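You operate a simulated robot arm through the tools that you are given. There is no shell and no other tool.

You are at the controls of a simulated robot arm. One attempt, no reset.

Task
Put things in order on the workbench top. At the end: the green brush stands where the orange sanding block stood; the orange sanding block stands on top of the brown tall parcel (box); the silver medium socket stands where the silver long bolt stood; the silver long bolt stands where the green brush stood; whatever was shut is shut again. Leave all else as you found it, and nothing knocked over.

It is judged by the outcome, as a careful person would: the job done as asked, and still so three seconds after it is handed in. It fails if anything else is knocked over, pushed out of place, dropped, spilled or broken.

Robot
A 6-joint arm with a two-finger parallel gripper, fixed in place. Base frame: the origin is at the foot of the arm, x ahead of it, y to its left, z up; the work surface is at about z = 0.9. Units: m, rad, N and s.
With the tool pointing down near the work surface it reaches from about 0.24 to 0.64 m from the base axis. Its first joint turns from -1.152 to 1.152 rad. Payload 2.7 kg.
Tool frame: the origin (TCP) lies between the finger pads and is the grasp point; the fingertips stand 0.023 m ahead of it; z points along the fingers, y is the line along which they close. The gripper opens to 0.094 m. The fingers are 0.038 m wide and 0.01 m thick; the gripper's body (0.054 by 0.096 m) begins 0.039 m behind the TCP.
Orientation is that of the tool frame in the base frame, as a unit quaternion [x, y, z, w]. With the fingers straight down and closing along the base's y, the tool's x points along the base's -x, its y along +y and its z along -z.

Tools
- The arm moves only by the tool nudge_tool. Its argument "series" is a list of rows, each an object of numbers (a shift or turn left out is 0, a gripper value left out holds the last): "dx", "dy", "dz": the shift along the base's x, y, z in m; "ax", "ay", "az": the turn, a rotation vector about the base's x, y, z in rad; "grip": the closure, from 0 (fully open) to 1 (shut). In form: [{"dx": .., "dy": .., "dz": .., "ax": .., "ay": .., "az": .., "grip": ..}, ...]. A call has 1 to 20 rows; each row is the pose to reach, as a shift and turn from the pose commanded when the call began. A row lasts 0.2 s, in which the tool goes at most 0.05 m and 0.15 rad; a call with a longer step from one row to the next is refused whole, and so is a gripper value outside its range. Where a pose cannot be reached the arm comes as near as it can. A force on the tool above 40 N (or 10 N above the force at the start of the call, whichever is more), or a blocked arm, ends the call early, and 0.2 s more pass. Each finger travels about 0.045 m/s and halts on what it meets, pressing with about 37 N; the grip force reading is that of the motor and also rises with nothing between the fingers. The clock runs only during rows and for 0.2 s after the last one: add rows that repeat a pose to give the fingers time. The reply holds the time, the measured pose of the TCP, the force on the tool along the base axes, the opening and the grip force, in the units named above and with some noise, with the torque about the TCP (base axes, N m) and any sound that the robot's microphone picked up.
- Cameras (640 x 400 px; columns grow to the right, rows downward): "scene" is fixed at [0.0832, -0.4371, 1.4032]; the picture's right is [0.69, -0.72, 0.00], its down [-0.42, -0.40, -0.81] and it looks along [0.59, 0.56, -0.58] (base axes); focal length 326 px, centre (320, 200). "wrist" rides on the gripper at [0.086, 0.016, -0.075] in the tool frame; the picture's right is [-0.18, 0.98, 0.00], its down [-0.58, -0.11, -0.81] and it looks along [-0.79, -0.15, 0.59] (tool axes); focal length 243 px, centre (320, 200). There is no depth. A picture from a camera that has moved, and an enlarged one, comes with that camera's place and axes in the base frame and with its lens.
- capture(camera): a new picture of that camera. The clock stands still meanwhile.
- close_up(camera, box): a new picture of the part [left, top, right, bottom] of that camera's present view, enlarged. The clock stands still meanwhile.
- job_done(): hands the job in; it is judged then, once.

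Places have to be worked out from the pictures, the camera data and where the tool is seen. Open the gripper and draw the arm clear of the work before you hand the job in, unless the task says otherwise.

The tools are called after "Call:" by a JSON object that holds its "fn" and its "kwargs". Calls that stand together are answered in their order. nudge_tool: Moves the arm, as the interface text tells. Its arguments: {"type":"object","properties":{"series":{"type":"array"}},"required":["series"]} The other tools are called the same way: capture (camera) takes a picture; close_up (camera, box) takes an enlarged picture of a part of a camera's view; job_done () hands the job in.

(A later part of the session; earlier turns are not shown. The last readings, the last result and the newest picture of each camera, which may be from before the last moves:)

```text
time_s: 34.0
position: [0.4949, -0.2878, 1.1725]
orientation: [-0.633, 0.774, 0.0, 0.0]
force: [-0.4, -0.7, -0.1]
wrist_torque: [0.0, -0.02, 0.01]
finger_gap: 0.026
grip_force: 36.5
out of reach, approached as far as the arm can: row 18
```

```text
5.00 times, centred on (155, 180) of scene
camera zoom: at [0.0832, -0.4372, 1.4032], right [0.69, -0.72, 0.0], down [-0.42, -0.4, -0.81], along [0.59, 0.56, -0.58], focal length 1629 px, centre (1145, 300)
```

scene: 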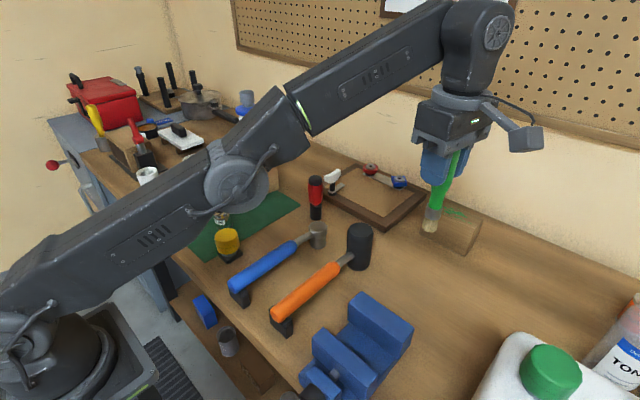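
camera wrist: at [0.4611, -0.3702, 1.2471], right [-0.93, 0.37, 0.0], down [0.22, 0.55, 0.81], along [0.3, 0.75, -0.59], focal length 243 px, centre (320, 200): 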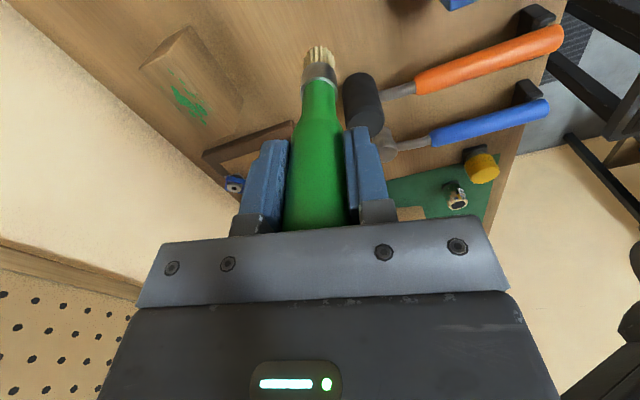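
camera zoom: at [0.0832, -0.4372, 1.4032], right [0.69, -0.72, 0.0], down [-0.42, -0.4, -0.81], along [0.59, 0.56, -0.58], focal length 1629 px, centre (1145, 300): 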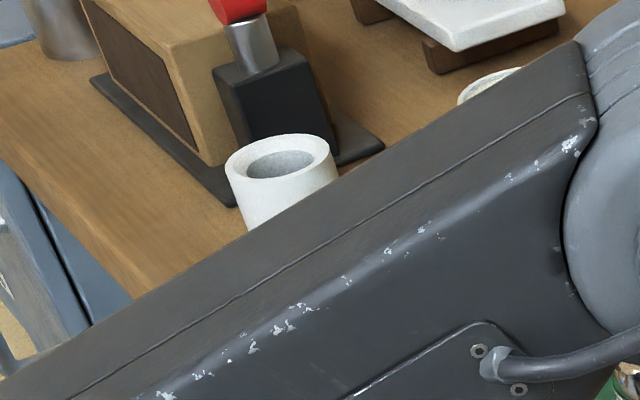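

The reach limit clipped the pose by a few millimetres at this height. The brush hangs vertical, so I descend to hover with the bristles about 2 cm above the table and recheck position.

Call:
{"fn": "nudge_tool", "kwargs": {"series": [{"dz": -0.03}, {"dz": -0.06}, {"dz": -0.09}, {"dz": -0.115}, {"dz": -0.13}, {"dz": -0.13}]}}

Call:
{"fn": "close_up", "kwargs": {"camera": "scene", "box": [350, 180, 490, 310]}}

Call:
{"fn": "capture", "kwargs": {"camera": "wrist"}}

```text
time_s: 35.4
position: [0.495, -0.2892, 1.0442]
orientation: [-0.634, 0.773, 0.001, 0.0]
force: [-0.4, 0.1, 0.0]
wrist_torque: [-0.01, 0.0, 0.0]
finger_gap: 0.0261
grip_force: 36.5
out of reach, approached as far as the arm can: row 1
```

```text
3.08 times, centred on (420, 245) of scene
camera zoom: at [0.0832, -0.4371, 1.4032], right [0.69, -0.72, 0.0], down [-0.42, -0.4, -0.81], along [0.59, 0.56, -0.58], focal length 1002 px, centre (12, 62)
```

zoom: 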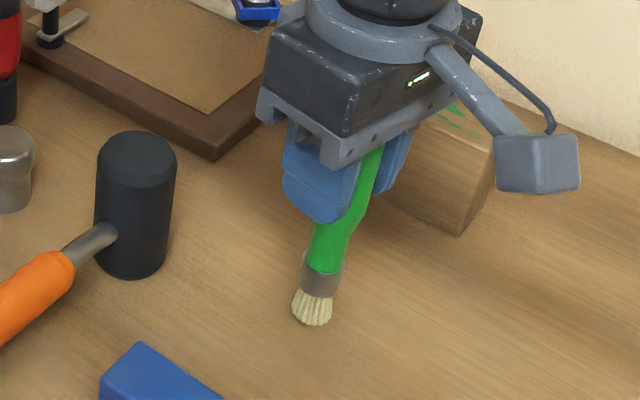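

```text
taken
camera wrist: at [0.4629, -0.3717, 1.1179], right [-0.93, 0.37, 0.0], down [0.22, 0.55, 0.81], along [0.3, 0.75, -0.59], focal length 243 px, centre (320, 200)
```

wrist: 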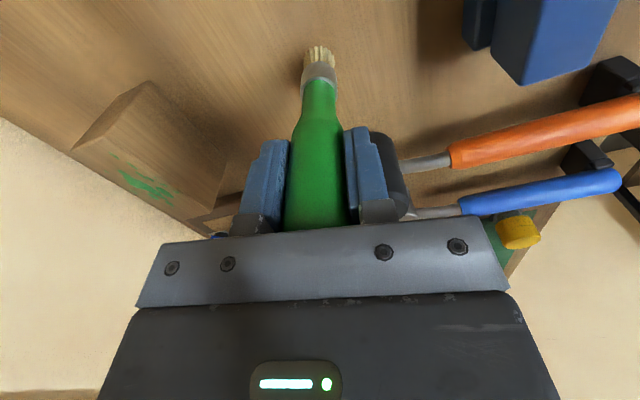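

Position is within 2 mm of the block's old spot. I lower gently to just above expected contact.

Call:
{"fn": "nudge_tool", "kwargs": {"series": [{"dx": 0.002, "dy": -0.001, "dz": -0.008}, {"dx": 0.002, "dy": -0.001, "dz": -0.014}, {"dx": 0.002, "dy": -0.001, "dz": -0.019}, {"dx": 0.002, "dy": -0.001, "dz": -0.022}, {"dx": 0.002, "dy": -0.001, "dz": -0.022}]}}

Call:
{"fn": "close_up", "kwargs": {"camera": "scene", "box": [370, 220, 450, 300]}}

```text
time_s: 36.6
position: [0.4989, -0.2903, 1.0219]
orientation: [-0.633, 0.774, 0.0, 0.001]
force: [0.4, -0.2, -0.2]
wrist_torque: [0.01, 0.02, 0.0]
finger_gap: 0.026
grip_force: 36.7
```

```text
5.00 times, centred on (410, 260) of scene
camera zoom: at [0.0833, -0.4371, 1.4032], right [0.69, -0.72, 0.0], down [-0.42, -0.4, -0.81], along [0.59, 0.56, -0.58], focal length 1629 px, centre (-130, -100)
```

zoom: 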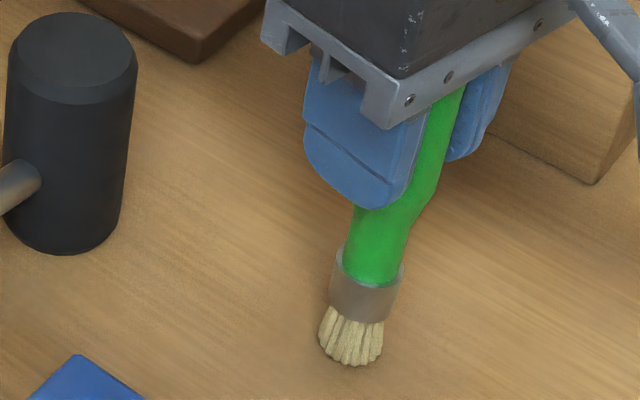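

The bristles are still just off the table. Continuing in 1 mm steps.

Call:
{"fn": "nudge_tool", "kwargs": {"series": [{"dz": -0.001}, {"dz": -0.002}, {"dz": -0.003}, {"dz": -0.004}, {"dz": -0.005}, {"dz": -0.005}]}}

```text
time_s: 38.0
position: [0.5, -0.2901, 1.0161]
orientation: [-0.633, 0.774, 0.001, 0.001]
force: [0.9, -0.1, -0.9]
wrist_torque: [0.01, -0.02, -0.01]
finger_gap: 0.0257
grip_force: 37.0
```

No contact yet; continuing down slowly.

Call:
{"fn": "nudge_tool", "kwargs": {"series": [{"dx": -0.002, "dz": -0.001}, {"dx": -0.002, "dz": -0.002}, {"dx": -0.002, "dz": -0.003}, {"dx": -0.002, "dz": -0.003}]}}

Call:
{"fn": "close_up", "kwargs": {"camera": "scene", "box": [370, 220, 450, 300]}}

```text
time_s: 39.0
position: [0.4964, -0.2887, 1.0147]
orientation: [-0.633, 0.774, 0.0, 0.001]
force: [-0.2, -0.3, 4.4]
wrist_torque: [-0.02, 0.17, 0.0]
finger_gap: 0.0258
grip_force: 36.8
```

```text
5.00 times, centred on (410, 260) of scene
camera zoom: at [0.0831, -0.4371, 1.4032], right [0.69, -0.72, 0.0], down [-0.42, -0.4, -0.81], along [0.59, 0.56, -0.58], focal length 1629 px, centre (-130, -100)
```

zoom: 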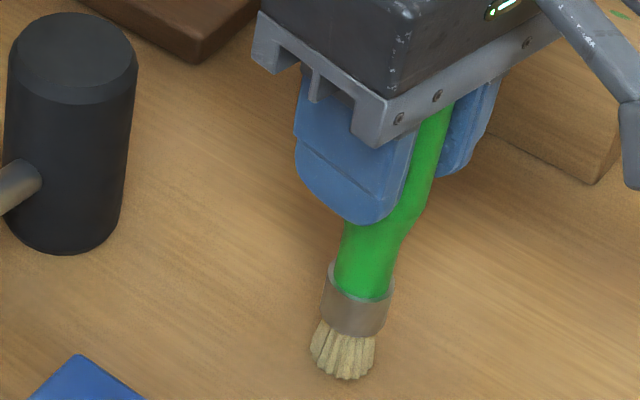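

Contact at TCP z≈1.0145 (4.4 N) but with a slight torque from the sideways shift. I lift a hair to relieve it, then touch down again gently.

Call:
{"fn": "nudge_tool", "kwargs": {"series": [{"dz": 0.003}, {"dz": 0.003}, {"dz": 0.002}, {"dz": 0.001}, {"dz": 0.001}]}}

Call:
{"fn": "capture", "kwargs": {"camera": "wrist"}}

```text
time_s: 40.2
position: [0.4977, -0.2899, 1.0141]
orientation: [-0.633, 0.774, 0.001, 0.0]
force: [-0.4, 0.7, -0.3]
wrist_torque: [0.03, -0.03, 0.03]
finger_gap: 0.0259
grip_force: 37.1
```

```text
taken
camera wrist: at [0.4633, -0.3715, 1.0888], right [-0.93, 0.37, 0.0], down [0.22, 0.55, 0.81], along [0.3, 0.75, -0.59], focal length 243 px, centre (320, 200)
```

wrist: 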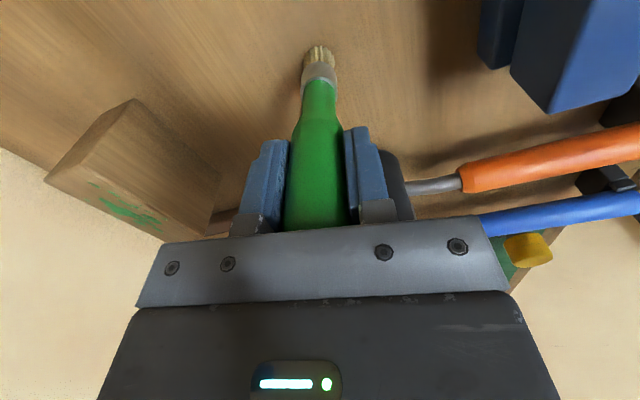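

Force is back to zero with torque gone. I ease down 1 mm and start opening slowly.

Call:
{"fn": "nudge_tool", "kwargs": {"series": [{"dz": -0.001}, {"dz": -0.001}, {"dz": -0.001}]}}

```text
time_s: 41.0
position: [0.4962, -0.2896, 1.0149]
orientation: [-0.633, 0.774, 0.0, 0.001]
force: [-0.1, 0.1, 6.7]
wrist_torque: [0.1, 0.06, -0.03]
finger_gap: 0.0259
grip_force: 37.0
```

Touching with ~6 N; I relieve half of it, then open the fingers gradually.

Call:
{"fn": "nudge_tool", "kwargs": {"series": [{"dz": 0.0006}, {"dz": 0.0006, "grip": 0.7}, {"dz": 0.0006, "grip": 0.65}, {"dz": 0.0006, "grip": 0.55}, {"dz": 0.0006, "grip": 0.4}, {"dz": 0.0006, "grip": 0.2}, {"dz": 0.0006, "grip": 0.05}, {"dz": 0.0006, "grip": 0.05}, {"dz": 0.0006, "grip": 0.05}]}}

Call:
{"fn": "close_up", "kwargs": {"camera": "scene", "box": [350, 190, 470, 300]}}

Call:
{"fn": "capture", "kwargs": {"camera": "wrist"}}

```text
time_s: 43.0
position: [0.4973, -0.2902, 1.0141]
orientation: [-0.634, 0.774, 0.001, 0.001]
force: [-0.9, -0.7, 0.5]
wrist_torque: [0.01, 0.02, -0.01]
finger_gap: 0.0896
grip_force: 0.0
```

```text
3.64 times, centred on (410, 245) of scene
camera zoom: at [0.0832, -0.4371, 1.4032], right [0.69, -0.72, 0.0], down [-0.42, -0.4, -0.81], along [0.59, 0.56, -0.58], focal length 1184 px, centre (-7, 36)
```

zoom: 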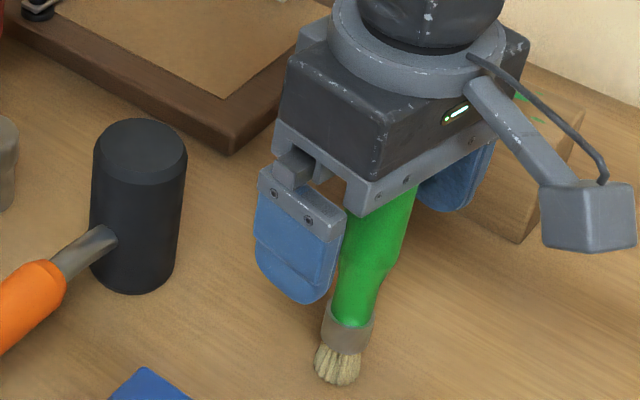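

```text
taken
camera wrist: at [0.4635, -0.3716, 1.0884], right [-0.93, 0.37, 0.0], down [0.22, 0.55, 0.81], along [0.3, 0.75, -0.59], focal length 243 px, centre (320, 200)
```

wrist: 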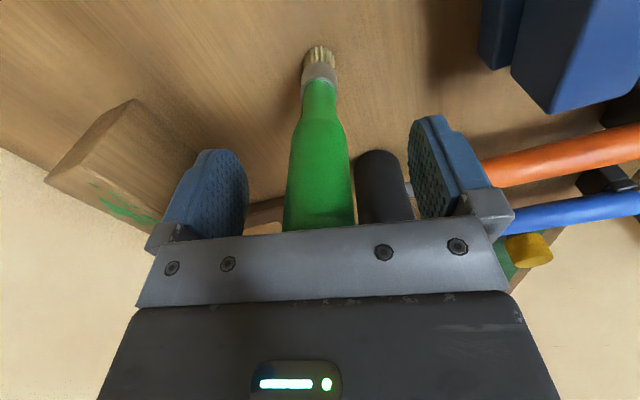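

The brush stands free between open fingers. I wait a second and check that it's stable before withdrawing.

Call:
{"fn": "nudge_tool", "kwargs": {"series": [{"dz": 0.0}, {"dz": 0.0}, {"dz": 0.0}, {"dz": 0.0}, {"dz": 0.0}]}}

Call:
{"fn": "capture", "kwargs": {"camera": "wrist"}}

Call:
{"fn": "close_up", "kwargs": {"camera": "scene", "box": [350, 190, 470, 300]}}

```text
time_s: 44.2
position: [0.4971, -0.2885, 1.0146]
orientation: [-0.634, 0.773, 0.001, 0.0]
force: [-0.1, -0.5, 0.1]
wrist_torque: [-0.01, 0.0, 0.0]
finger_gap: 0.0892
grip_force: 0.0
```

```text
taken
camera wrist: at [0.4635, -0.3716, 1.0884], right [-0.93, 0.37, 0.0], down [0.22, 0.55, 0.81], along [0.3, 0.75, -0.59], focal length 243 px, centre (320, 200)
```

wrist: 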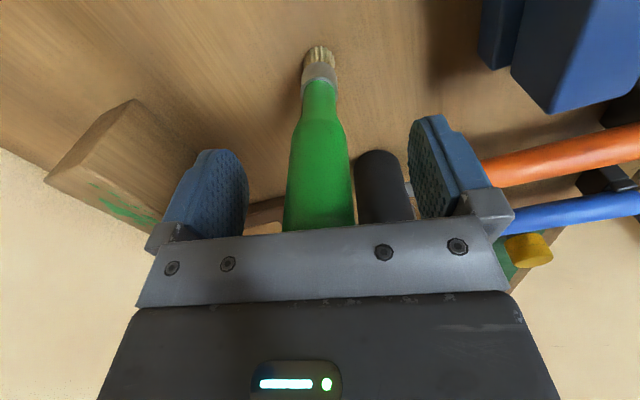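

```text
3.64 times, centred on (410, 245) of scene
camera zoom: at [0.0832, -0.4371, 1.4032], right [0.69, -0.72, 0.0], down [-0.42, -0.4, -0.81], along [0.59, 0.56, -0.58], focal length 1184 px, centre (-7, 36)
```

zoom: 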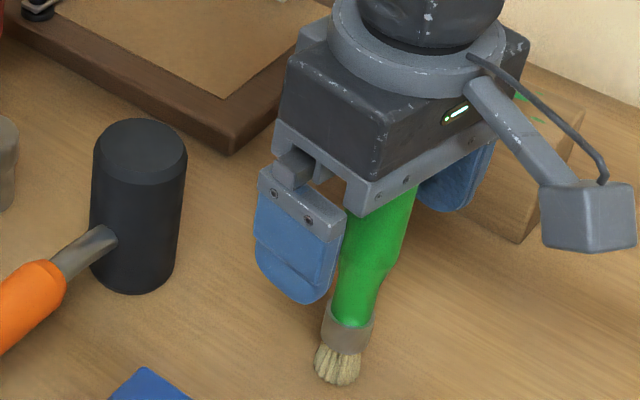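

The brush stands stably on its own. I withdraw straight up, then move to a viewpoint where the wrist camera sees both bolt and cup.

Call:
{"fn": "nudge_tool", "kwargs": {"series": [{"dz": 0.015}, {"dz": 0.035}, {"dz": 0.065}, {"dz": 0.1}, {"dx": -0.012, "dy": 0.01, "dz": 0.11}, {"dx": -0.027, "dy": 0.05, "dz": 0.13}, {"dx": -0.042, "dy": 0.09, "dz": 0.145}, {"dx": -0.057, "dy": 0.13, "dz": 0.145}, {"dx": -0.072, "dy": 0.17, "dz": 0.145}, {"dx": -0.087, "dy": 0.21, "dz": 0.145}, {"dx": -0.102, "dy": 0.25, "dz": 0.145}, {"dx": -0.117, "dy": 0.29, "dz": 0.145}, {"dx": -0.132, "dy": 0.33, "dz": 0.145}, {"dx": -0.147, "dy": 0.37, "dz": 0.145}, {"dx": -0.16, "dy": 0.41, "dz": 0.145}, {"dx": -0.16, "dy": 0.41, "dz": 0.145}]}}

Call:
{"fn": "capture", "kwargs": {"camera": "scene"}}

Call:
{"fn": "capture", "kwargs": {"camera": "wrist"}}

Call:
{"fn": "close_up", "kwargs": {"camera": "scene", "box": [350, 190, 470, 300]}}

```text
time_s: 47.6
position: [0.3363, 0.1202, 1.1613]
orientation: [-0.633, 0.774, 0.0, 0.0]
force: [-0.2, -0.5, -0.2]
wrist_torque: [0.01, -0.04, 0.01]
finger_gap: 0.0893
grip_force: 0.1
```

```text
taken
```

scene: 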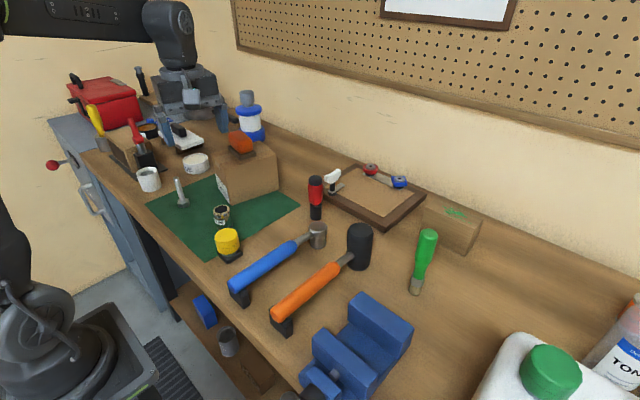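

```text
taken
camera wrist: at [0.3023, 0.0378, 1.2338], right [-0.93, 0.37, 0.0], down [0.22, 0.55, 0.81], along [0.3, 0.75, -0.59], focal length 243 px, centre (320, 200)
```

wrist: 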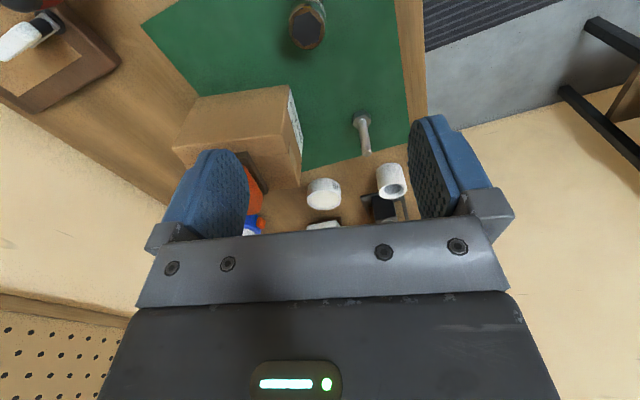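

```text
3.64 times, centred on (410, 245) of scene
camera zoom: at [0.0832, -0.4371, 1.4032], right [0.69, -0.72, 0.0], down [-0.42, -0.4, -0.81], along [0.59, 0.56, -0.58], focal length 1184 px, centre (-7, 36)
```

zoom: 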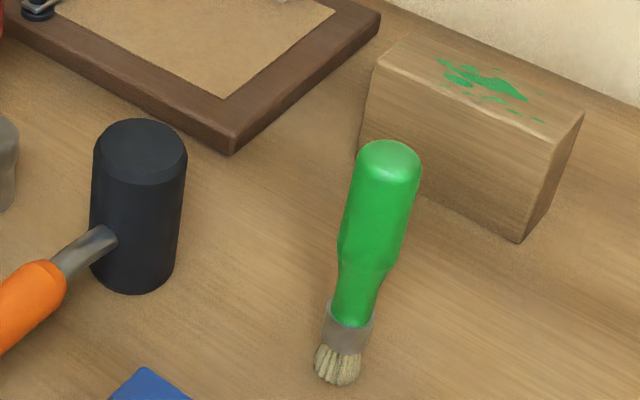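

The brush stands on its spot. Now a closer look at bolt, cup and socket from the wrist.

Call:
{"fn": "close_up", "kwargs": {"camera": "wrist", "box": [330, 90, 430, 210]}}

Call:
{"fn": "close_up", "kwargs": {"camera": "scene", "box": [130, 150, 240, 250]}}

```text
3.33 times, centred on (380, 150) of wrist
camera zoom: at [0.3023, 0.0378, 1.2338], right [-0.93, 0.37, 0.0], down [0.22, 0.55, 0.81], along [0.3, 0.75, -0.59], focal length 809 px, centre (120, 367)
```

zoom: 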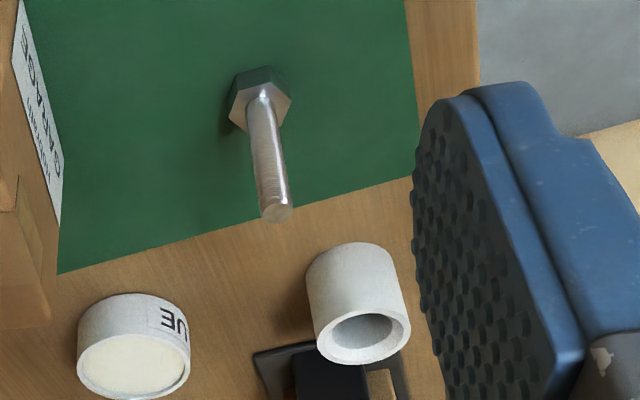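

```text
4.00 times, centred on (185, 200) of scene
camera zoom: at [0.0832, -0.4371, 1.4032], right [0.69, -0.72, 0.0], down [-0.42, -0.4, -0.81], along [0.59, 0.56, -0.58], focal length 1303 px, centre (860, 200)
```

zoom: 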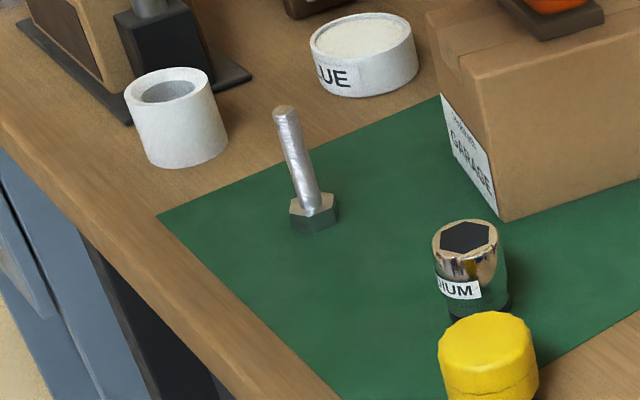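

The bolt stands at about (0.330,0.275) with its top near z 0.987 and a head roughly 0.030 across the corners; the cup bore is about 0.036 wide at (0.310,0.428). I hover over the bolt and check the alignment.

Call:
{"fn": "nudge_tool", "kwargs": {"series": [{"dx": -0.002, "dy": 0.04, "dz": -0.01}, {"dx": -0.004, "dy": 0.08, "dz": -0.03}, {"dx": -0.006, "dy": 0.12, "dz": -0.05}, {"dx": -0.0065, "dy": 0.15, "dz": -0.08}, {"dx": -0.0065, "dy": 0.1548, "dz": -0.11}, {"dx": -0.0065, "dy": 0.1548, "dz": -0.11}]}}

Call:
{"fn": "capture", "kwargs": {"camera": "wrist"}}

Call:
{"fn": "close_up", "kwargs": {"camera": "scene", "box": [130, 120, 250, 230]}}

```text
time_s: 49.0
position: [0.3293, 0.2743, 1.0492]
orientation: [-0.633, 0.774, 0.001, 0.001]
force: [-0.6, -0.4, -0.2]
wrist_torque: [0.0, 0.0, -0.01]
finger_gap: 0.0892
grip_force: 0.2
```

```text
taken
camera wrist: at [0.2961, 0.1926, 1.1235], right [-0.93, 0.38, 0.0], down [0.22, 0.55, 0.81], along [0.3, 0.75, -0.59], focal length 243 px, centre (320, 200)
```

wrist: 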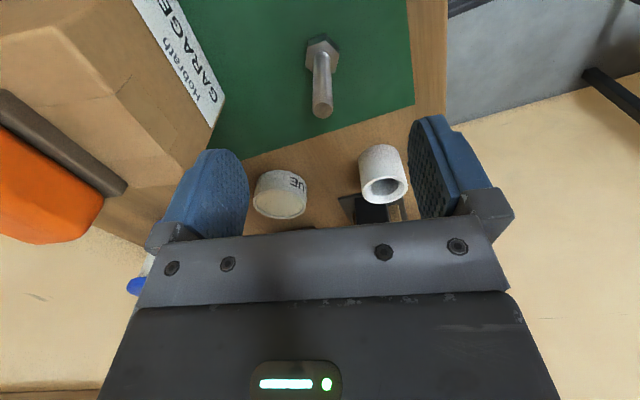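

```text
3.64 times, centred on (190, 175) of scene
camera zoom: at [0.0833, -0.4371, 1.4032], right [0.69, -0.72, 0.0], down [-0.42, -0.4, -0.81], along [0.59, 0.56, -0.58], focal length 1184 px, centre (793, 291)
```

zoom: 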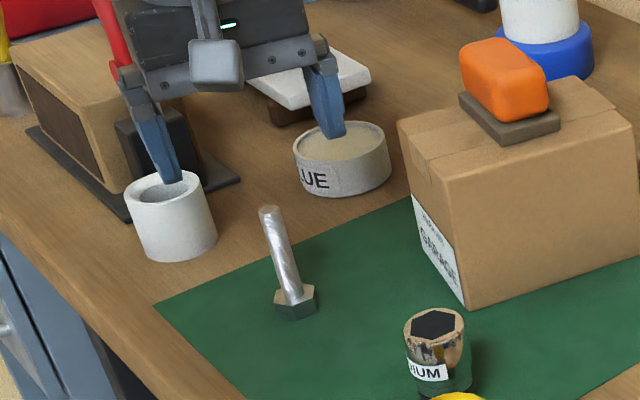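

The bolt is centred between the fingers within about 1.5 mm. I descend to TCP z≈0.975 and close on the shaft's upper part.

Call:
{"fn": "nudge_tool", "kwargs": {"series": [{"dy": 0.0015, "dz": -0.03}, {"dy": 0.0015, "dz": -0.055}, {"dy": 0.0015, "dz": -0.07}, {"dy": 0.0015, "dz": -0.074}, {"dy": 0.0015, "dz": -0.074}]}}

Call:
{"fn": "nudge_tool", "kwargs": {"series": [{"grip": 0.3}, {"grip": 0.5}, {"grip": 0.7}, {"grip": 0.8}, {"grip": 1}, {"grip": 1}, {"grip": 1}]}}

Call:
{"fn": "capture", "kwargs": {"camera": "wrist"}}

Call:
{"fn": "close_up", "kwargs": {"camera": "scene", "box": [130, 120, 250, 230]}}

```text
time_s: 50.2
position: [0.3298, 0.277, 0.9751]
orientation: [-0.633, 0.774, 0.0, 0.001]
force: [0.6, -0.2, 0.1]
wrist_torque: [0.03, 0.01, 0.03]
finger_gap: 0.0895
grip_force: 0.2
```

```text
time_s: 51.8
position: [0.3299, 0.278, 0.977]
orientation: [-0.633, 0.774, 0.0, 0.0]
force: [0.3, 0.1, 0.2]
wrist_torque: [0.0, -0.15, -0.03]
finger_gap: 0.0126
grip_force: 36.8
```

```text
taken
camera wrist: at [0.2967, 0.1953, 1.0501], right [-0.93, 0.37, 0.0], down [0.22, 0.55, 0.81], along [0.3, 0.75, -0.59], focal length 243 px, centre (320, 200)
```

wrist: 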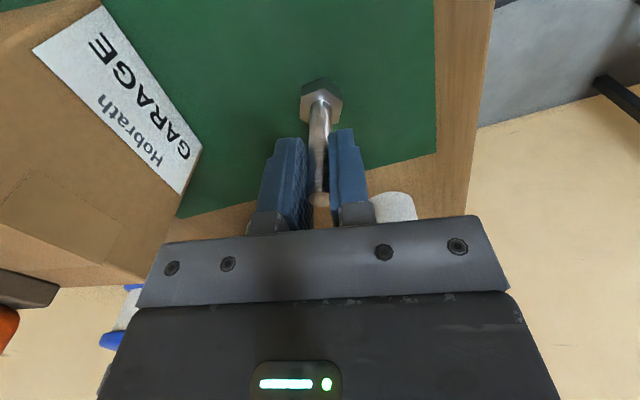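

```text
3.64 times, centred on (190, 175) of scene
camera zoom: at [0.0832, -0.4371, 1.4032], right [0.69, -0.72, 0.0], down [-0.42, -0.4, -0.81], along [0.59, 0.56, -0.58], focal length 1184 px, centre (793, 291)
```

zoom: 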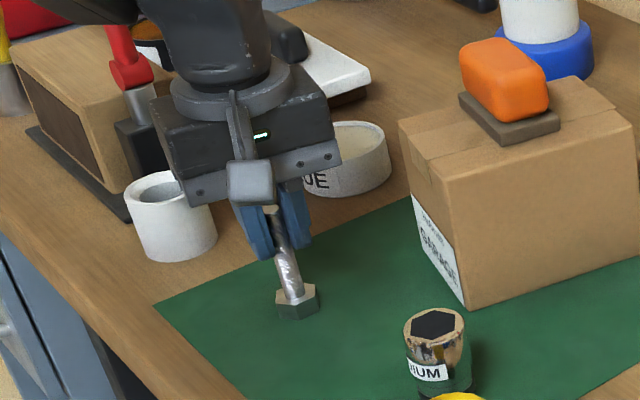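

Bolt gripped (gap 0.0126). I lift it and move to hover over the cup with the head above the rim.

Call:
{"fn": "nudge_tool", "kwargs": {"series": [{"dz": 0.01}, {"dz": 0.03}, {"dz": 0.06}, {"dz": 0.085}, {"dx": -0.005, "dy": 0.035, "dz": 0.085}, {"dx": -0.01, "dy": 0.075, "dz": 0.085}, {"dx": -0.015, "dy": 0.115, "dz": 0.085}, {"dx": -0.019, "dy": 0.15, "dz": 0.085}, {"dx": -0.019, "dy": 0.15, "dz": 0.085}]}}

Call:
{"fn": "capture", "kwargs": {"camera": "wrist"}}

Call:
{"fn": "close_up", "kwargs": {"camera": "wrist", "box": [260, 20, 390, 130]}}

Call:
{"fn": "close_up", "kwargs": {"camera": "scene", "box": [110, 120, 200, 210]}}

```text
time_s: 53.8
position: [0.311, 0.4272, 1.0594]
orientation: [-0.633, 0.774, 0.0, 0.001]
force: [0.0, 0.5, -1.4]
wrist_torque: [-0.03, 0.02, -0.02]
finger_gap: 0.0125
grip_force: 36.9
```

```text
taken
camera wrist: at [0.2782, 0.3459, 1.1337], right [-0.93, 0.38, 0.0], down [0.22, 0.55, 0.81], along [0.3, 0.75, -0.59], focal length 243 px, centre (320, 200)
```

wrist: 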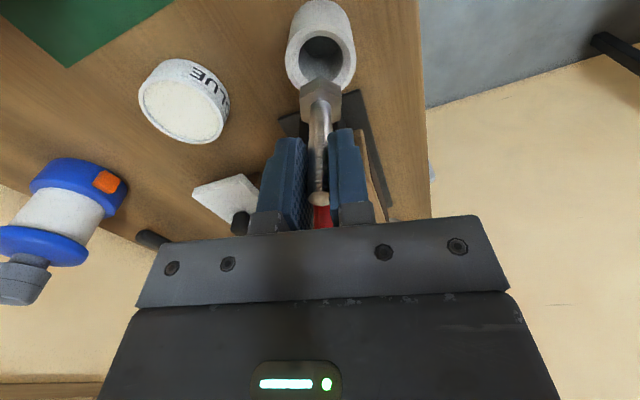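

```text
3.64 times, centred on (325, 75) of wrist
camera zoom: at [0.2782, 0.3459, 1.1337], right [-0.93, 0.38, 0.0], down [0.22, 0.55, 0.81], along [0.3, 0.75, -0.59], focal length 882 px, centre (302, 654)
```

zoom: 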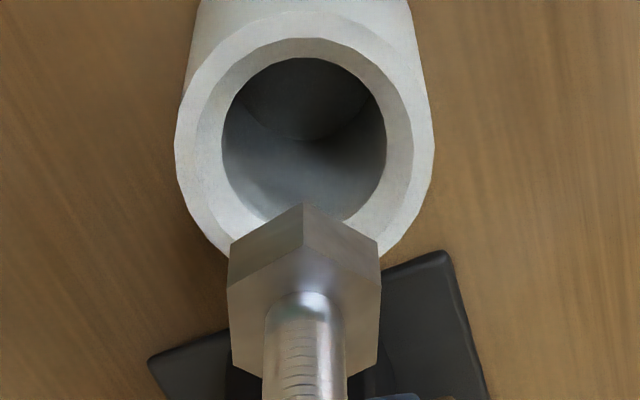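

```text
4.44 times, centred on (155, 165) of scene
camera zoom: at [0.0833, -0.4371, 1.4032], right [0.69, -0.72, 0.0], down [-0.42, -0.4, -0.81], along [0.59, 0.56, -0.58], focal length 1448 px, centre (1053, 356)
```

zoom: 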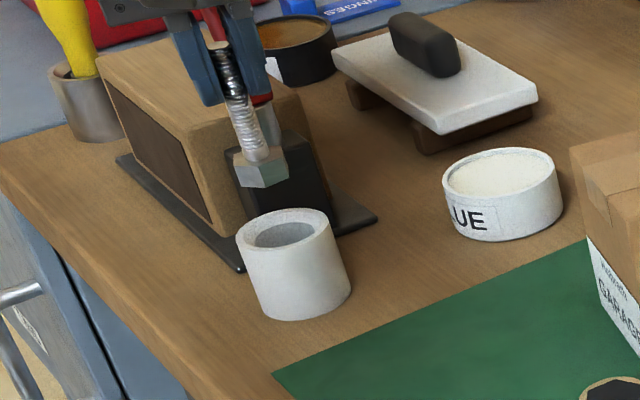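

Laterally the cup and bolt line up; along y I need more precision, so I take tighter zooms from both cameras.

Call:
{"fn": "close_up", "kwargs": {"camera": "scene", "box": [132, 140, 182, 190]}}

Call:
{"fn": "close_up", "kwargs": {"camera": "wrist", "box": [280, 0, 360, 120]}}

```text
8.00 times, centred on (157, 165) of scene
camera zoom: at [0.0833, -0.4371, 1.4032], right [0.69, -0.72, 0.0], down [-0.42, -0.4, -0.81], along [0.59, 0.56, -0.58], focal length 2606 px, centre (1624, 480)
```

zoom: 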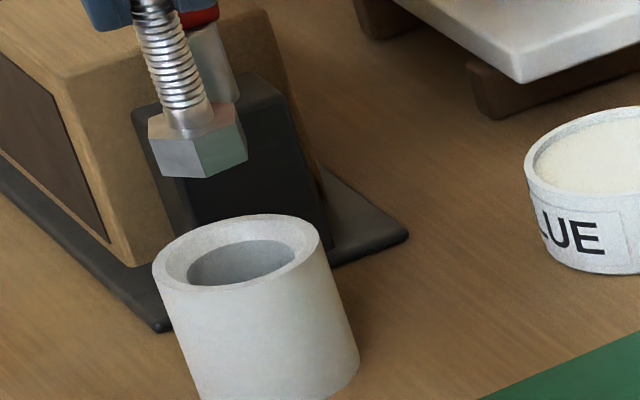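

```text
3.33 times, centred on (320, 60) of wrist
camera zoom: at [0.2782, 0.3459, 1.1337], right [-0.93, 0.38, 0.0], down [0.22, 0.55, 0.81], along [0.3, 0.75, -0.59], focal length 809 px, centre (320, 667)
```

zoom: 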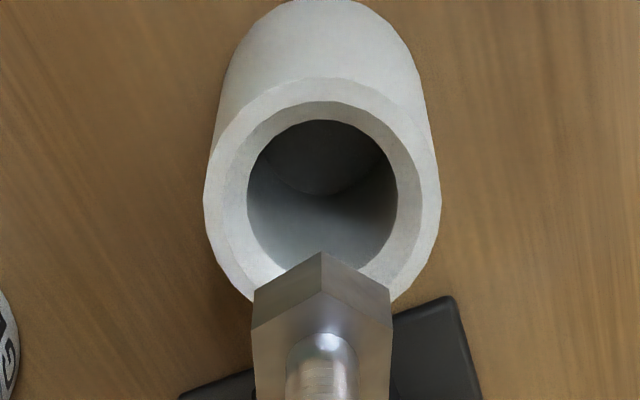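

The rim is at z≈0.946 and the head seems within 1–3 mm of centre along y. I lower to about 9 mm above the rim (shifting -1.5 mm in y) so I can compare the head and bore directly.

Call:
{"fn": "nudge_tool", "kwargs": {"series": [{"dy": -0.0015, "dz": -0.01}, {"dy": -0.0015, "dz": -0.02}, {"dy": -0.0015, "dz": -0.03}, {"dy": -0.0015, "dz": -0.03}]}}

Call:
{"fn": "close_up", "kwargs": {"camera": "scene", "box": [132, 140, 182, 190]}}

Call:
{"fn": "close_up", "kwargs": {"camera": "wrist", "box": [280, 20, 360, 140]}}

```text
time_s: 54.8
position: [0.3125, 0.4267, 1.0299]
orientation: [-0.634, 0.774, 0.0, 0.001]
force: [0.1, -0.6, -2.2]
wrist_torque: [-0.01, 0.01, 0.0]
finger_gap: 0.0126
grip_force: 37.3
```

```text
8.00 times, centred on (157, 165) of scene
camera zoom: at [0.0833, -0.4371, 1.4032], right [0.69, -0.72, 0.0], down [-0.42, -0.4, -0.81], along [0.59, 0.56, -0.58], focal length 2606 px, centre (1624, 480)
```

zoom: 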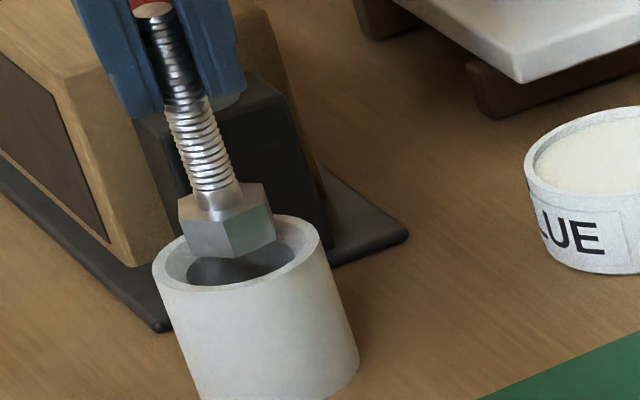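

```text
3.33 times, centred on (320, 80) of wrist
camera zoom: at [0.2776, 0.3434, 1.1043], right [-0.93, 0.37, 0.0], down [0.22, 0.55, 0.81], along [0.3, 0.75, -0.59], focal length 809 px, centre (320, 600)
```

zoom: 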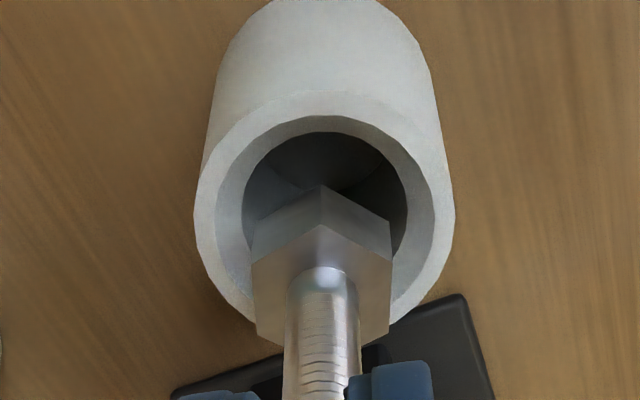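

Both views agree the bolt should move about -0.6 mm in x and +1.2 mm in y. I apply that and lower gently into the bore, watching the force.

Call:
{"fn": "nudge_tool", "kwargs": {"series": [{"dx": -0.0006, "dy": 0.0012}, {"dx": -0.0006, "dy": 0.0012, "dz": -0.004}, {"dx": -0.0006, "dy": 0.0012, "dz": -0.008}, {"dx": -0.0006, "dy": 0.0012, "dz": -0.011}, {"dx": -0.0006, "dy": 0.0012, "dz": -0.013}, {"dx": -0.0006, "dy": 0.0012, "dz": -0.013}]}}

Call:
{"fn": "close_up", "kwargs": {"camera": "scene", "box": [132, 140, 182, 190]}}

Call:
{"fn": "close_up", "kwargs": {"camera": "wrist", "box": [280, 20, 360, 140]}}

```text
time_s: 56.2
position: [0.3103, 0.4265, 1.0155]
orientation: [-0.633, 0.774, 0.0, -0.002]
force: [-0.1, -9.8, -5.0]
wrist_torque: [-0.77, 0.02, 0.05]
finger_gap: 0.0123
grip_force: 36.6
```

```text
8.00 times, centred on (157, 165) of scene
camera zoom: at [0.0833, -0.4373, 1.4031], right [0.69, -0.72, 0.0], down [-0.42, -0.4, -0.81], along [0.59, 0.56, -0.58], focal length 2606 px, centre (1624, 480)
```

zoom: 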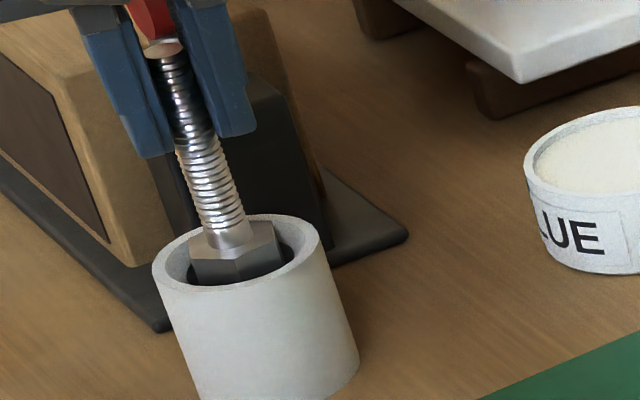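

```text
3.33 times, centred on (320, 80) of wrist
camera zoom: at [0.2769, 0.3442, 1.0905], right [-0.93, 0.38, 0.0], down [0.22, 0.55, 0.8], along [0.3, 0.75, -0.59], focal length 809 px, centre (320, 600)
```

zoom: 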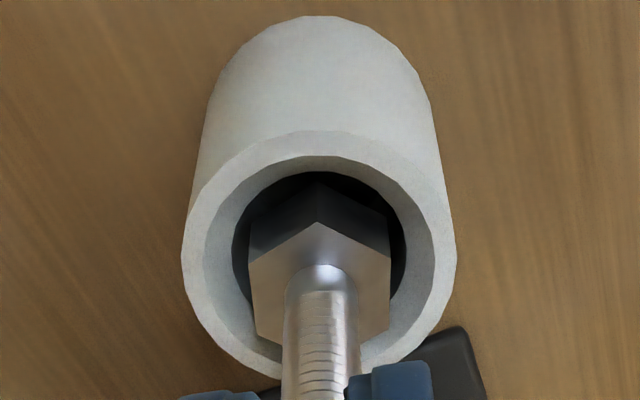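

The head has entered the bore but presses on the far (+y) wall (Fy -9.8 N). I back off in -y by about 1.5 mm and read the force.

Call:
{"fn": "nudge_tool", "kwargs": {"series": [{"dy": -0.0008}, {"dy": -0.0015}, {"dy": -0.0015}]}}

```text
time_s: 57.0
position: [0.31, 0.426, 1.018]
orientation: [-0.634, 0.774, 0.001, 0.002]
force: [-0.7, -2.0, -2.6]
wrist_torque: [-0.2, 0.09, -0.01]
finger_gap: 0.0122
grip_force: 36.7
```

The side force dropped to -2 N. A further 0.7 mm, then lower gradually.

Call:
{"fn": "nudge_tool", "kwargs": {"series": [{"dy": -0.0008}, {"dy": -0.0008, "dz": -0.003}, {"dy": -0.0008, "dz": -0.006}, {"dy": -0.0008, "dz": -0.006}]}}

Call:
{"fn": "close_up", "kwargs": {"camera": "wrist", "box": [280, 20, 360, 140]}}

Call:
{"fn": "close_up", "kwargs": {"camera": "scene", "box": [132, 140, 182, 190]}}

```text
time_s: 58.0
position: [0.311, 0.4228, 1.0109]
orientation: [-0.633, 0.774, 0.0, 0.001]
force: [-0.5, 0.5, -0.8]
wrist_torque: [0.02, -0.02, 0.02]
finger_gap: 0.0126
grip_force: 36.6
```

```text
3.33 times, centred on (320, 80) of wrist
camera zoom: at [0.2775, 0.3418, 1.0853], right [-0.93, 0.37, 0.0], down [0.22, 0.55, 0.81], along [0.3, 0.75, -0.59], focal length 809 px, centre (320, 600)
```

zoom: 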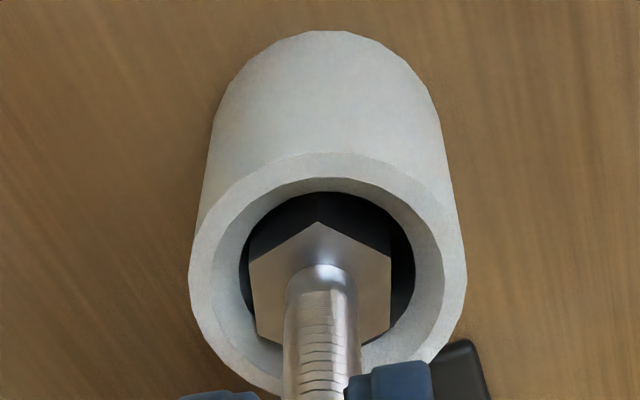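

```text
8.00 times, centred on (157, 165) of scene
camera zoom: at [0.0833, -0.4371, 1.4032], right [0.69, -0.72, 0.0], down [-0.42, -0.4, -0.81], along [0.59, 0.56, -0.58], focal length 2606 px, centre (1624, 480)
```

zoom: 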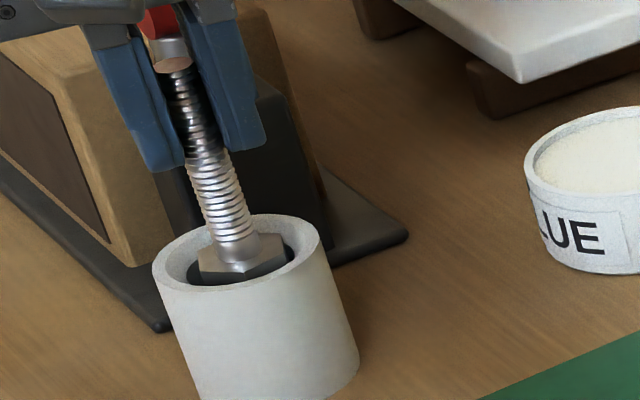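

Free now (no side force). The bolt is ~1 mm left of the bore centre in the wrist view, so I shift right by 0.8 mm and keep lowering.

Call:
{"fn": "nudge_tool", "kwargs": {"series": [{"dx": -0.0008, "dy": 0.0002}, {"dx": -0.0008, "dy": 0.0002, "dz": -0.004}, {"dx": -0.0008, "dy": 0.0002, "dz": -0.008}, {"dx": -0.0008, "dy": 0.0002, "dz": -0.012}, {"dx": -0.0008, "dy": 0.0002, "dz": -0.012}]}}

Call:
{"fn": "close_up", "kwargs": {"camera": "wrist", "box": [280, 20, 360, 140]}}

```text
time_s: 59.2
position: [0.3107, 0.4254, 1.0]
orientation: [-0.633, 0.774, 0.001, 0.001]
force: [0.4, -0.5, -1.9]
wrist_torque: [-0.01, -0.01, -0.01]
finger_gap: 0.0123
grip_force: 37.1
```

```text
3.33 times, centred on (320, 80) of wrist
camera zoom: at [0.2764, 0.343, 1.0736], right [-0.93, 0.37, 0.0], down [0.22, 0.55, 0.81], along [0.3, 0.75, -0.59], focal length 809 px, centre (320, 600)
```

zoom: 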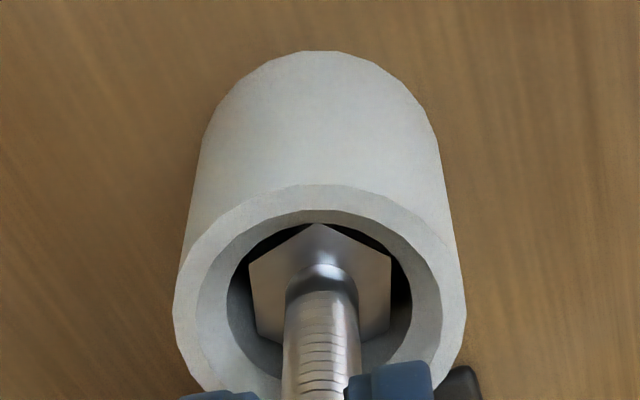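

Still free, well centred. Lowering further.

Call:
{"fn": "nudge_tool", "kwargs": {"series": [{"dz": -0.004}, {"dz": -0.008}, {"dz": -0.012}, {"dz": -0.015}, {"dz": -0.017}, {"dz": -0.017}]}}

Call:
{"fn": "close_up", "kwargs": {"camera": "scene", "box": [122, 120, 192, 190]}}

Call:
{"fn": "capture", "kwargs": {"camera": "wrist"}}

```text
time_s: 60.6
position: [0.3096, 0.425, 0.9831]
orientation: [-0.633, 0.774, 0.001, 0.001]
force: [0.7, 1.2, -1.6]
wrist_torque: [0.0, 0.02, -0.01]
finger_gap: 0.0125
grip_force: 36.6
```

```text
5.71 times, centred on (157, 155) of scene
camera zoom: at [0.0833, -0.4371, 1.4032], right [0.69, -0.72, 0.0], down [-0.42, -0.4, -0.81], along [0.59, 0.56, -0.58], focal length 1861 px, centre (1251, 457)
```

zoom: 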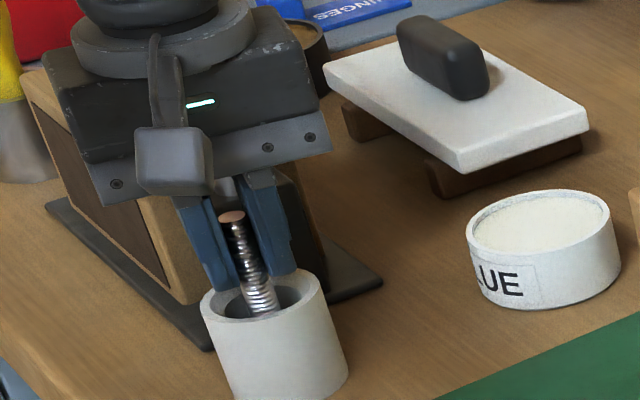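

```text
taken
camera wrist: at [0.2764, 0.3431, 1.0567], right [-0.93, 0.37, 0.0], down [0.22, 0.55, 0.81], along [0.3, 0.75, -0.59], focal length 243 px, centre (320, 200)
```

wrist: 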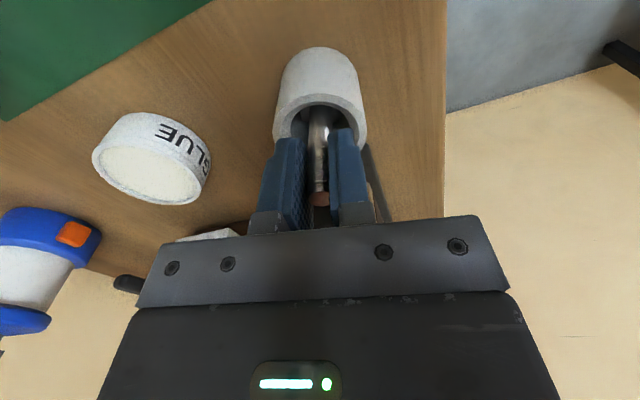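

Fingers are still above the rim. Final slow descent to bottom contact.

Call:
{"fn": "nudge_tool", "kwargs": {"series": [{"dz": -0.001}, {"dz": -0.002}, {"dz": -0.003}, {"dz": -0.004}, {"dz": -0.004}]}}

```text
time_s: 61.8
position: [0.3102, 0.4256, 0.9789]
orientation: [-0.633, 0.774, 0.0, 0.001]
force: [-0.2, -0.2, -1.4]
wrist_torque: [0.02, 0.01, -0.03]
finger_gap: 0.0126
grip_force: 37.2
```

Call:
{"fn": "nudge_tool", "kwargs": {"series": [{"dz": -0.001}, {"dz": -0.002}, {"dz": -0.002}]}}

```text
time_s: 62.6
position: [0.3109, 0.425, 0.9767]
orientation: [-0.633, 0.774, 0.0, -0.001]
force: [0.5, 0.2, -1.1]
wrist_torque: [-0.05, 0.01, 0.0]
finger_gap: 0.0126
grip_force: 36.7
```

No contact yet; 1 mm at a time.

Call:
{"fn": "nudge_tool", "kwargs": {"series": [{"dz": -0.001}, {"dz": -0.001}]}}

Call:
{"fn": "close_up", "kwargs": {"camera": "scene", "box": [132, 140, 182, 190]}}

```text
time_s: 63.2
position: [0.3109, 0.424, 0.9763]
orientation: [-0.633, 0.774, 0.001, 0.0]
force: [-0.8, -1.2, 2.6]
wrist_torque: [0.01, 0.05, 0.0]
finger_gap: 0.0123
grip_force: 37.3
```

```text
8.00 times, centred on (157, 165) of scene
camera zoom: at [0.0832, -0.4372, 1.4032], right [0.69, -0.72, 0.0], down [-0.42, -0.4, -0.81], along [0.59, 0.56, -0.58], focal length 2606 px, centre (1624, 480)
```

zoom: 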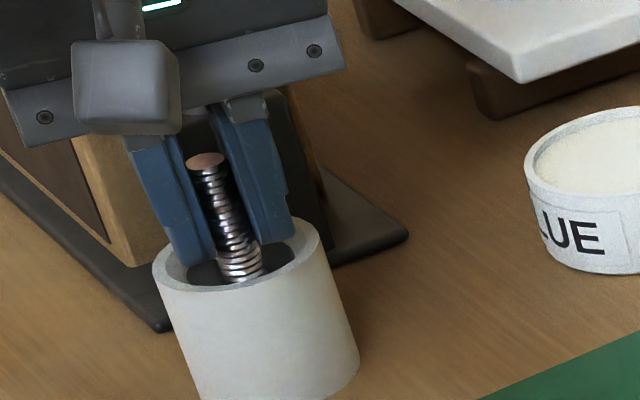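

Contact: the bolt rests on the cup floor. Opening gradually, then rising straight up.

Call:
{"fn": "nudge_tool", "kwargs": {"series": [{"grip": 0.86}, {"grip": 0.8}, {"grip": 0.7}, {"grip": 0.5}, {"grip": 0.4}, {"grip": 0.4}]}}

Call:
{"fn": "nudge_tool", "kwargs": {"series": [{"dz": 0.005}, {"dz": 0.02}, {"dz": 0.045}, {"dz": 0.08}, {"dz": 0.12}, {"dz": 0.16}, {"dz": 0.16}]}}

Call:
{"fn": "close_up", "kwargs": {"camera": "scene", "box": [122, 120, 192, 190]}}

Call:
{"fn": "capture", "kwargs": {"camera": "scene"}}

Call:
{"fn": "capture", "kwargs": {"camera": "wrist"}}

```text
time_s: 64.6
position: [0.3104, 0.4231, 0.976]
orientation: [-0.633, 0.774, 0.0, 0.001]
force: [-0.2, -0.5, 1.6]
wrist_torque: [0.0, 0.01, 0.04]
finger_gap: 0.0562
grip_force: 0.1
```

```text
time_s: 66.2
position: [0.312, 0.4255, 1.1349]
orientation: [-0.633, 0.774, 0.001, 0.002]
force: [-0.6, -0.6, 0.4]
wrist_torque: [-0.02, -0.01, 0.01]
finger_gap: 0.056
grip_force: 0.0
```

```text
5.71 times, centred on (157, 155) of scene
camera zoom: at [0.0832, -0.4371, 1.4032], right [0.69, -0.72, 0.0], down [-0.42, -0.4, -0.81], along [0.59, 0.56, -0.58], focal length 1861 px, centre (1251, 457)
```

zoom: 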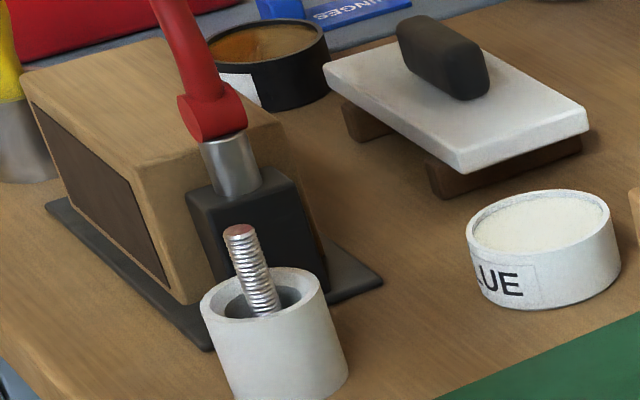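

```text
taken
```

scene: 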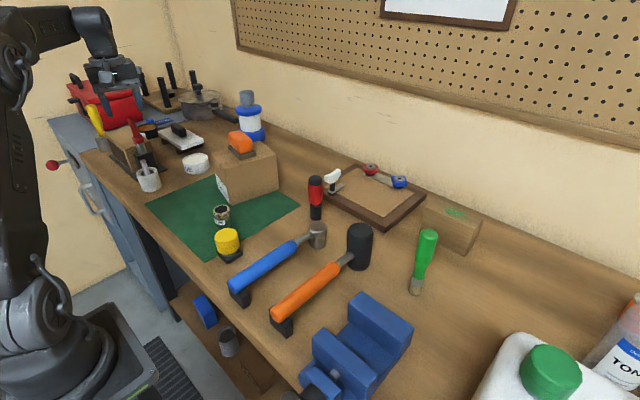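

```text
taken
camera wrist: at [0.2783, 0.3428, 1.2091], right [-0.93, 0.37, 0.0], down [0.22, 0.55, 0.81], along [0.3, 0.75, -0.59], focal length 243 px, centre (320, 200)
```

wrist: 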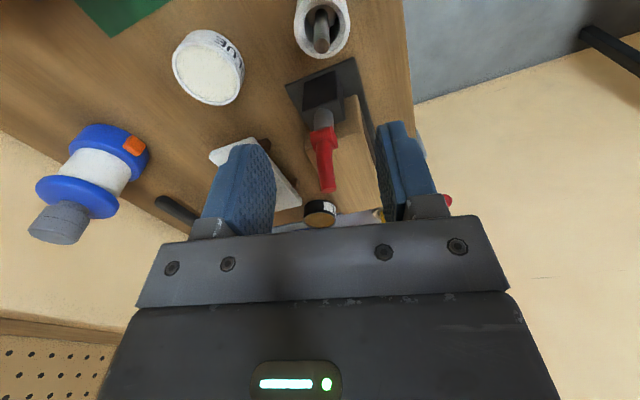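

The bolt stands upright inside the cup, and the cup hasn't moved. Next I move to view the socket and its yellow neighbour.

Call:
{"fn": "nudge_tool", "kwargs": {"series": [{"dx": 0.002, "dy": -0.035, "grip": 0}, {"dx": 0.004, "dy": -0.08}, {"dx": 0.006, "dy": -0.125}, {"dx": 0.008, "dy": -0.17}, {"dx": 0.01, "dy": -0.215}, {"dx": 0.012, "dy": -0.26}, {"dx": 0.014, "dy": -0.305}, {"dx": 0.016, "dy": -0.35}, {"dx": 0.018, "dy": -0.395}, {"dx": 0.02, "dy": -0.44}, {"dx": 0.022, "dy": -0.455}, {"dx": 0.022, "dy": -0.455}]}}

Call:
{"fn": "capture", "kwargs": {"camera": "wrist"}}

Call:
{"fn": "close_up", "kwargs": {"camera": "wrist", "box": [250, 20, 420, 150]}}

Call:
{"fn": "close_up", "kwargs": {"camera": "scene", "box": [180, 180, 270, 270]}}

```text
time_s: 68.8
position: [0.333, -0.0307, 1.1345]
orientation: [-0.634, 0.774, 0.001, 0.001]
force: [0.7, -0.7, 0.6]
wrist_torque: [0.03, -0.02, 0.0]
finger_gap: 0.0943
grip_force: 0.0
```

```text
taken
camera wrist: at [0.2986, -0.1119, 1.2091], right [-0.93, 0.37, 0.0], down [0.22, 0.55, 0.81], along [0.3, 0.75, -0.59], focal length 243 px, centre (320, 200)
```

wrist: 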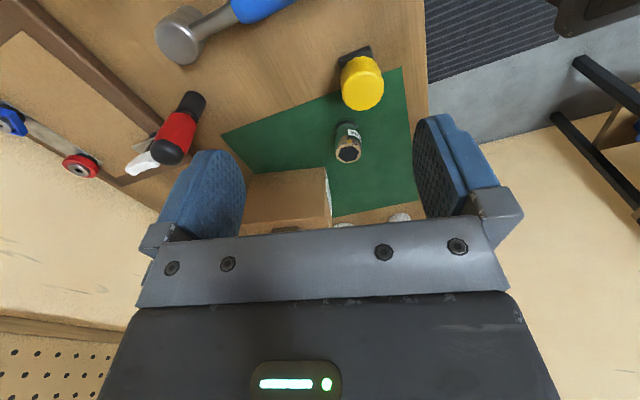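

```text
3.08 times, centred on (335, 85) of wrist
camera zoom: at [0.2986, -0.1119, 1.2091], right [-0.93, 0.37, 0.0], down [0.22, 0.55, 0.81], along [0.3, 0.75, -0.59], focal length 746 px, centre (274, 554)
```

zoom: 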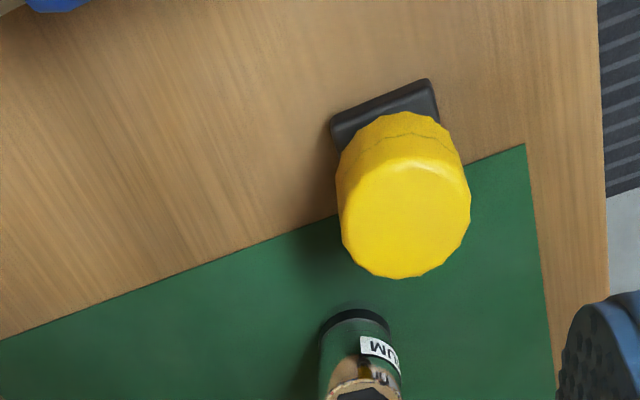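

```text
4.44 times, centred on (225, 225) of scene
camera zoom: at [0.0832, -0.4372, 1.4032], right [0.69, -0.72, 0.0], down [-0.42, -0.4, -0.81], along [0.59, 0.56, -0.58], focal length 1448 px, centre (742, 89)
```

zoom: 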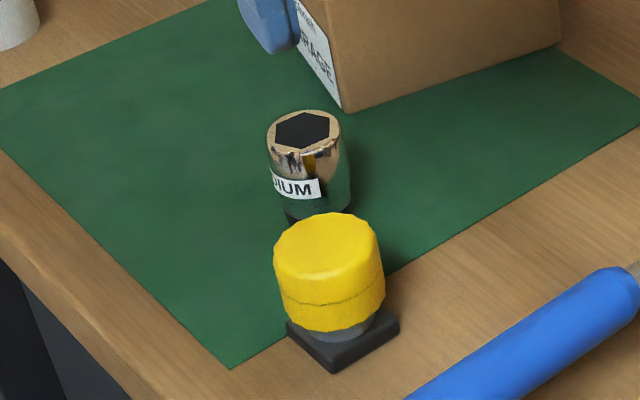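

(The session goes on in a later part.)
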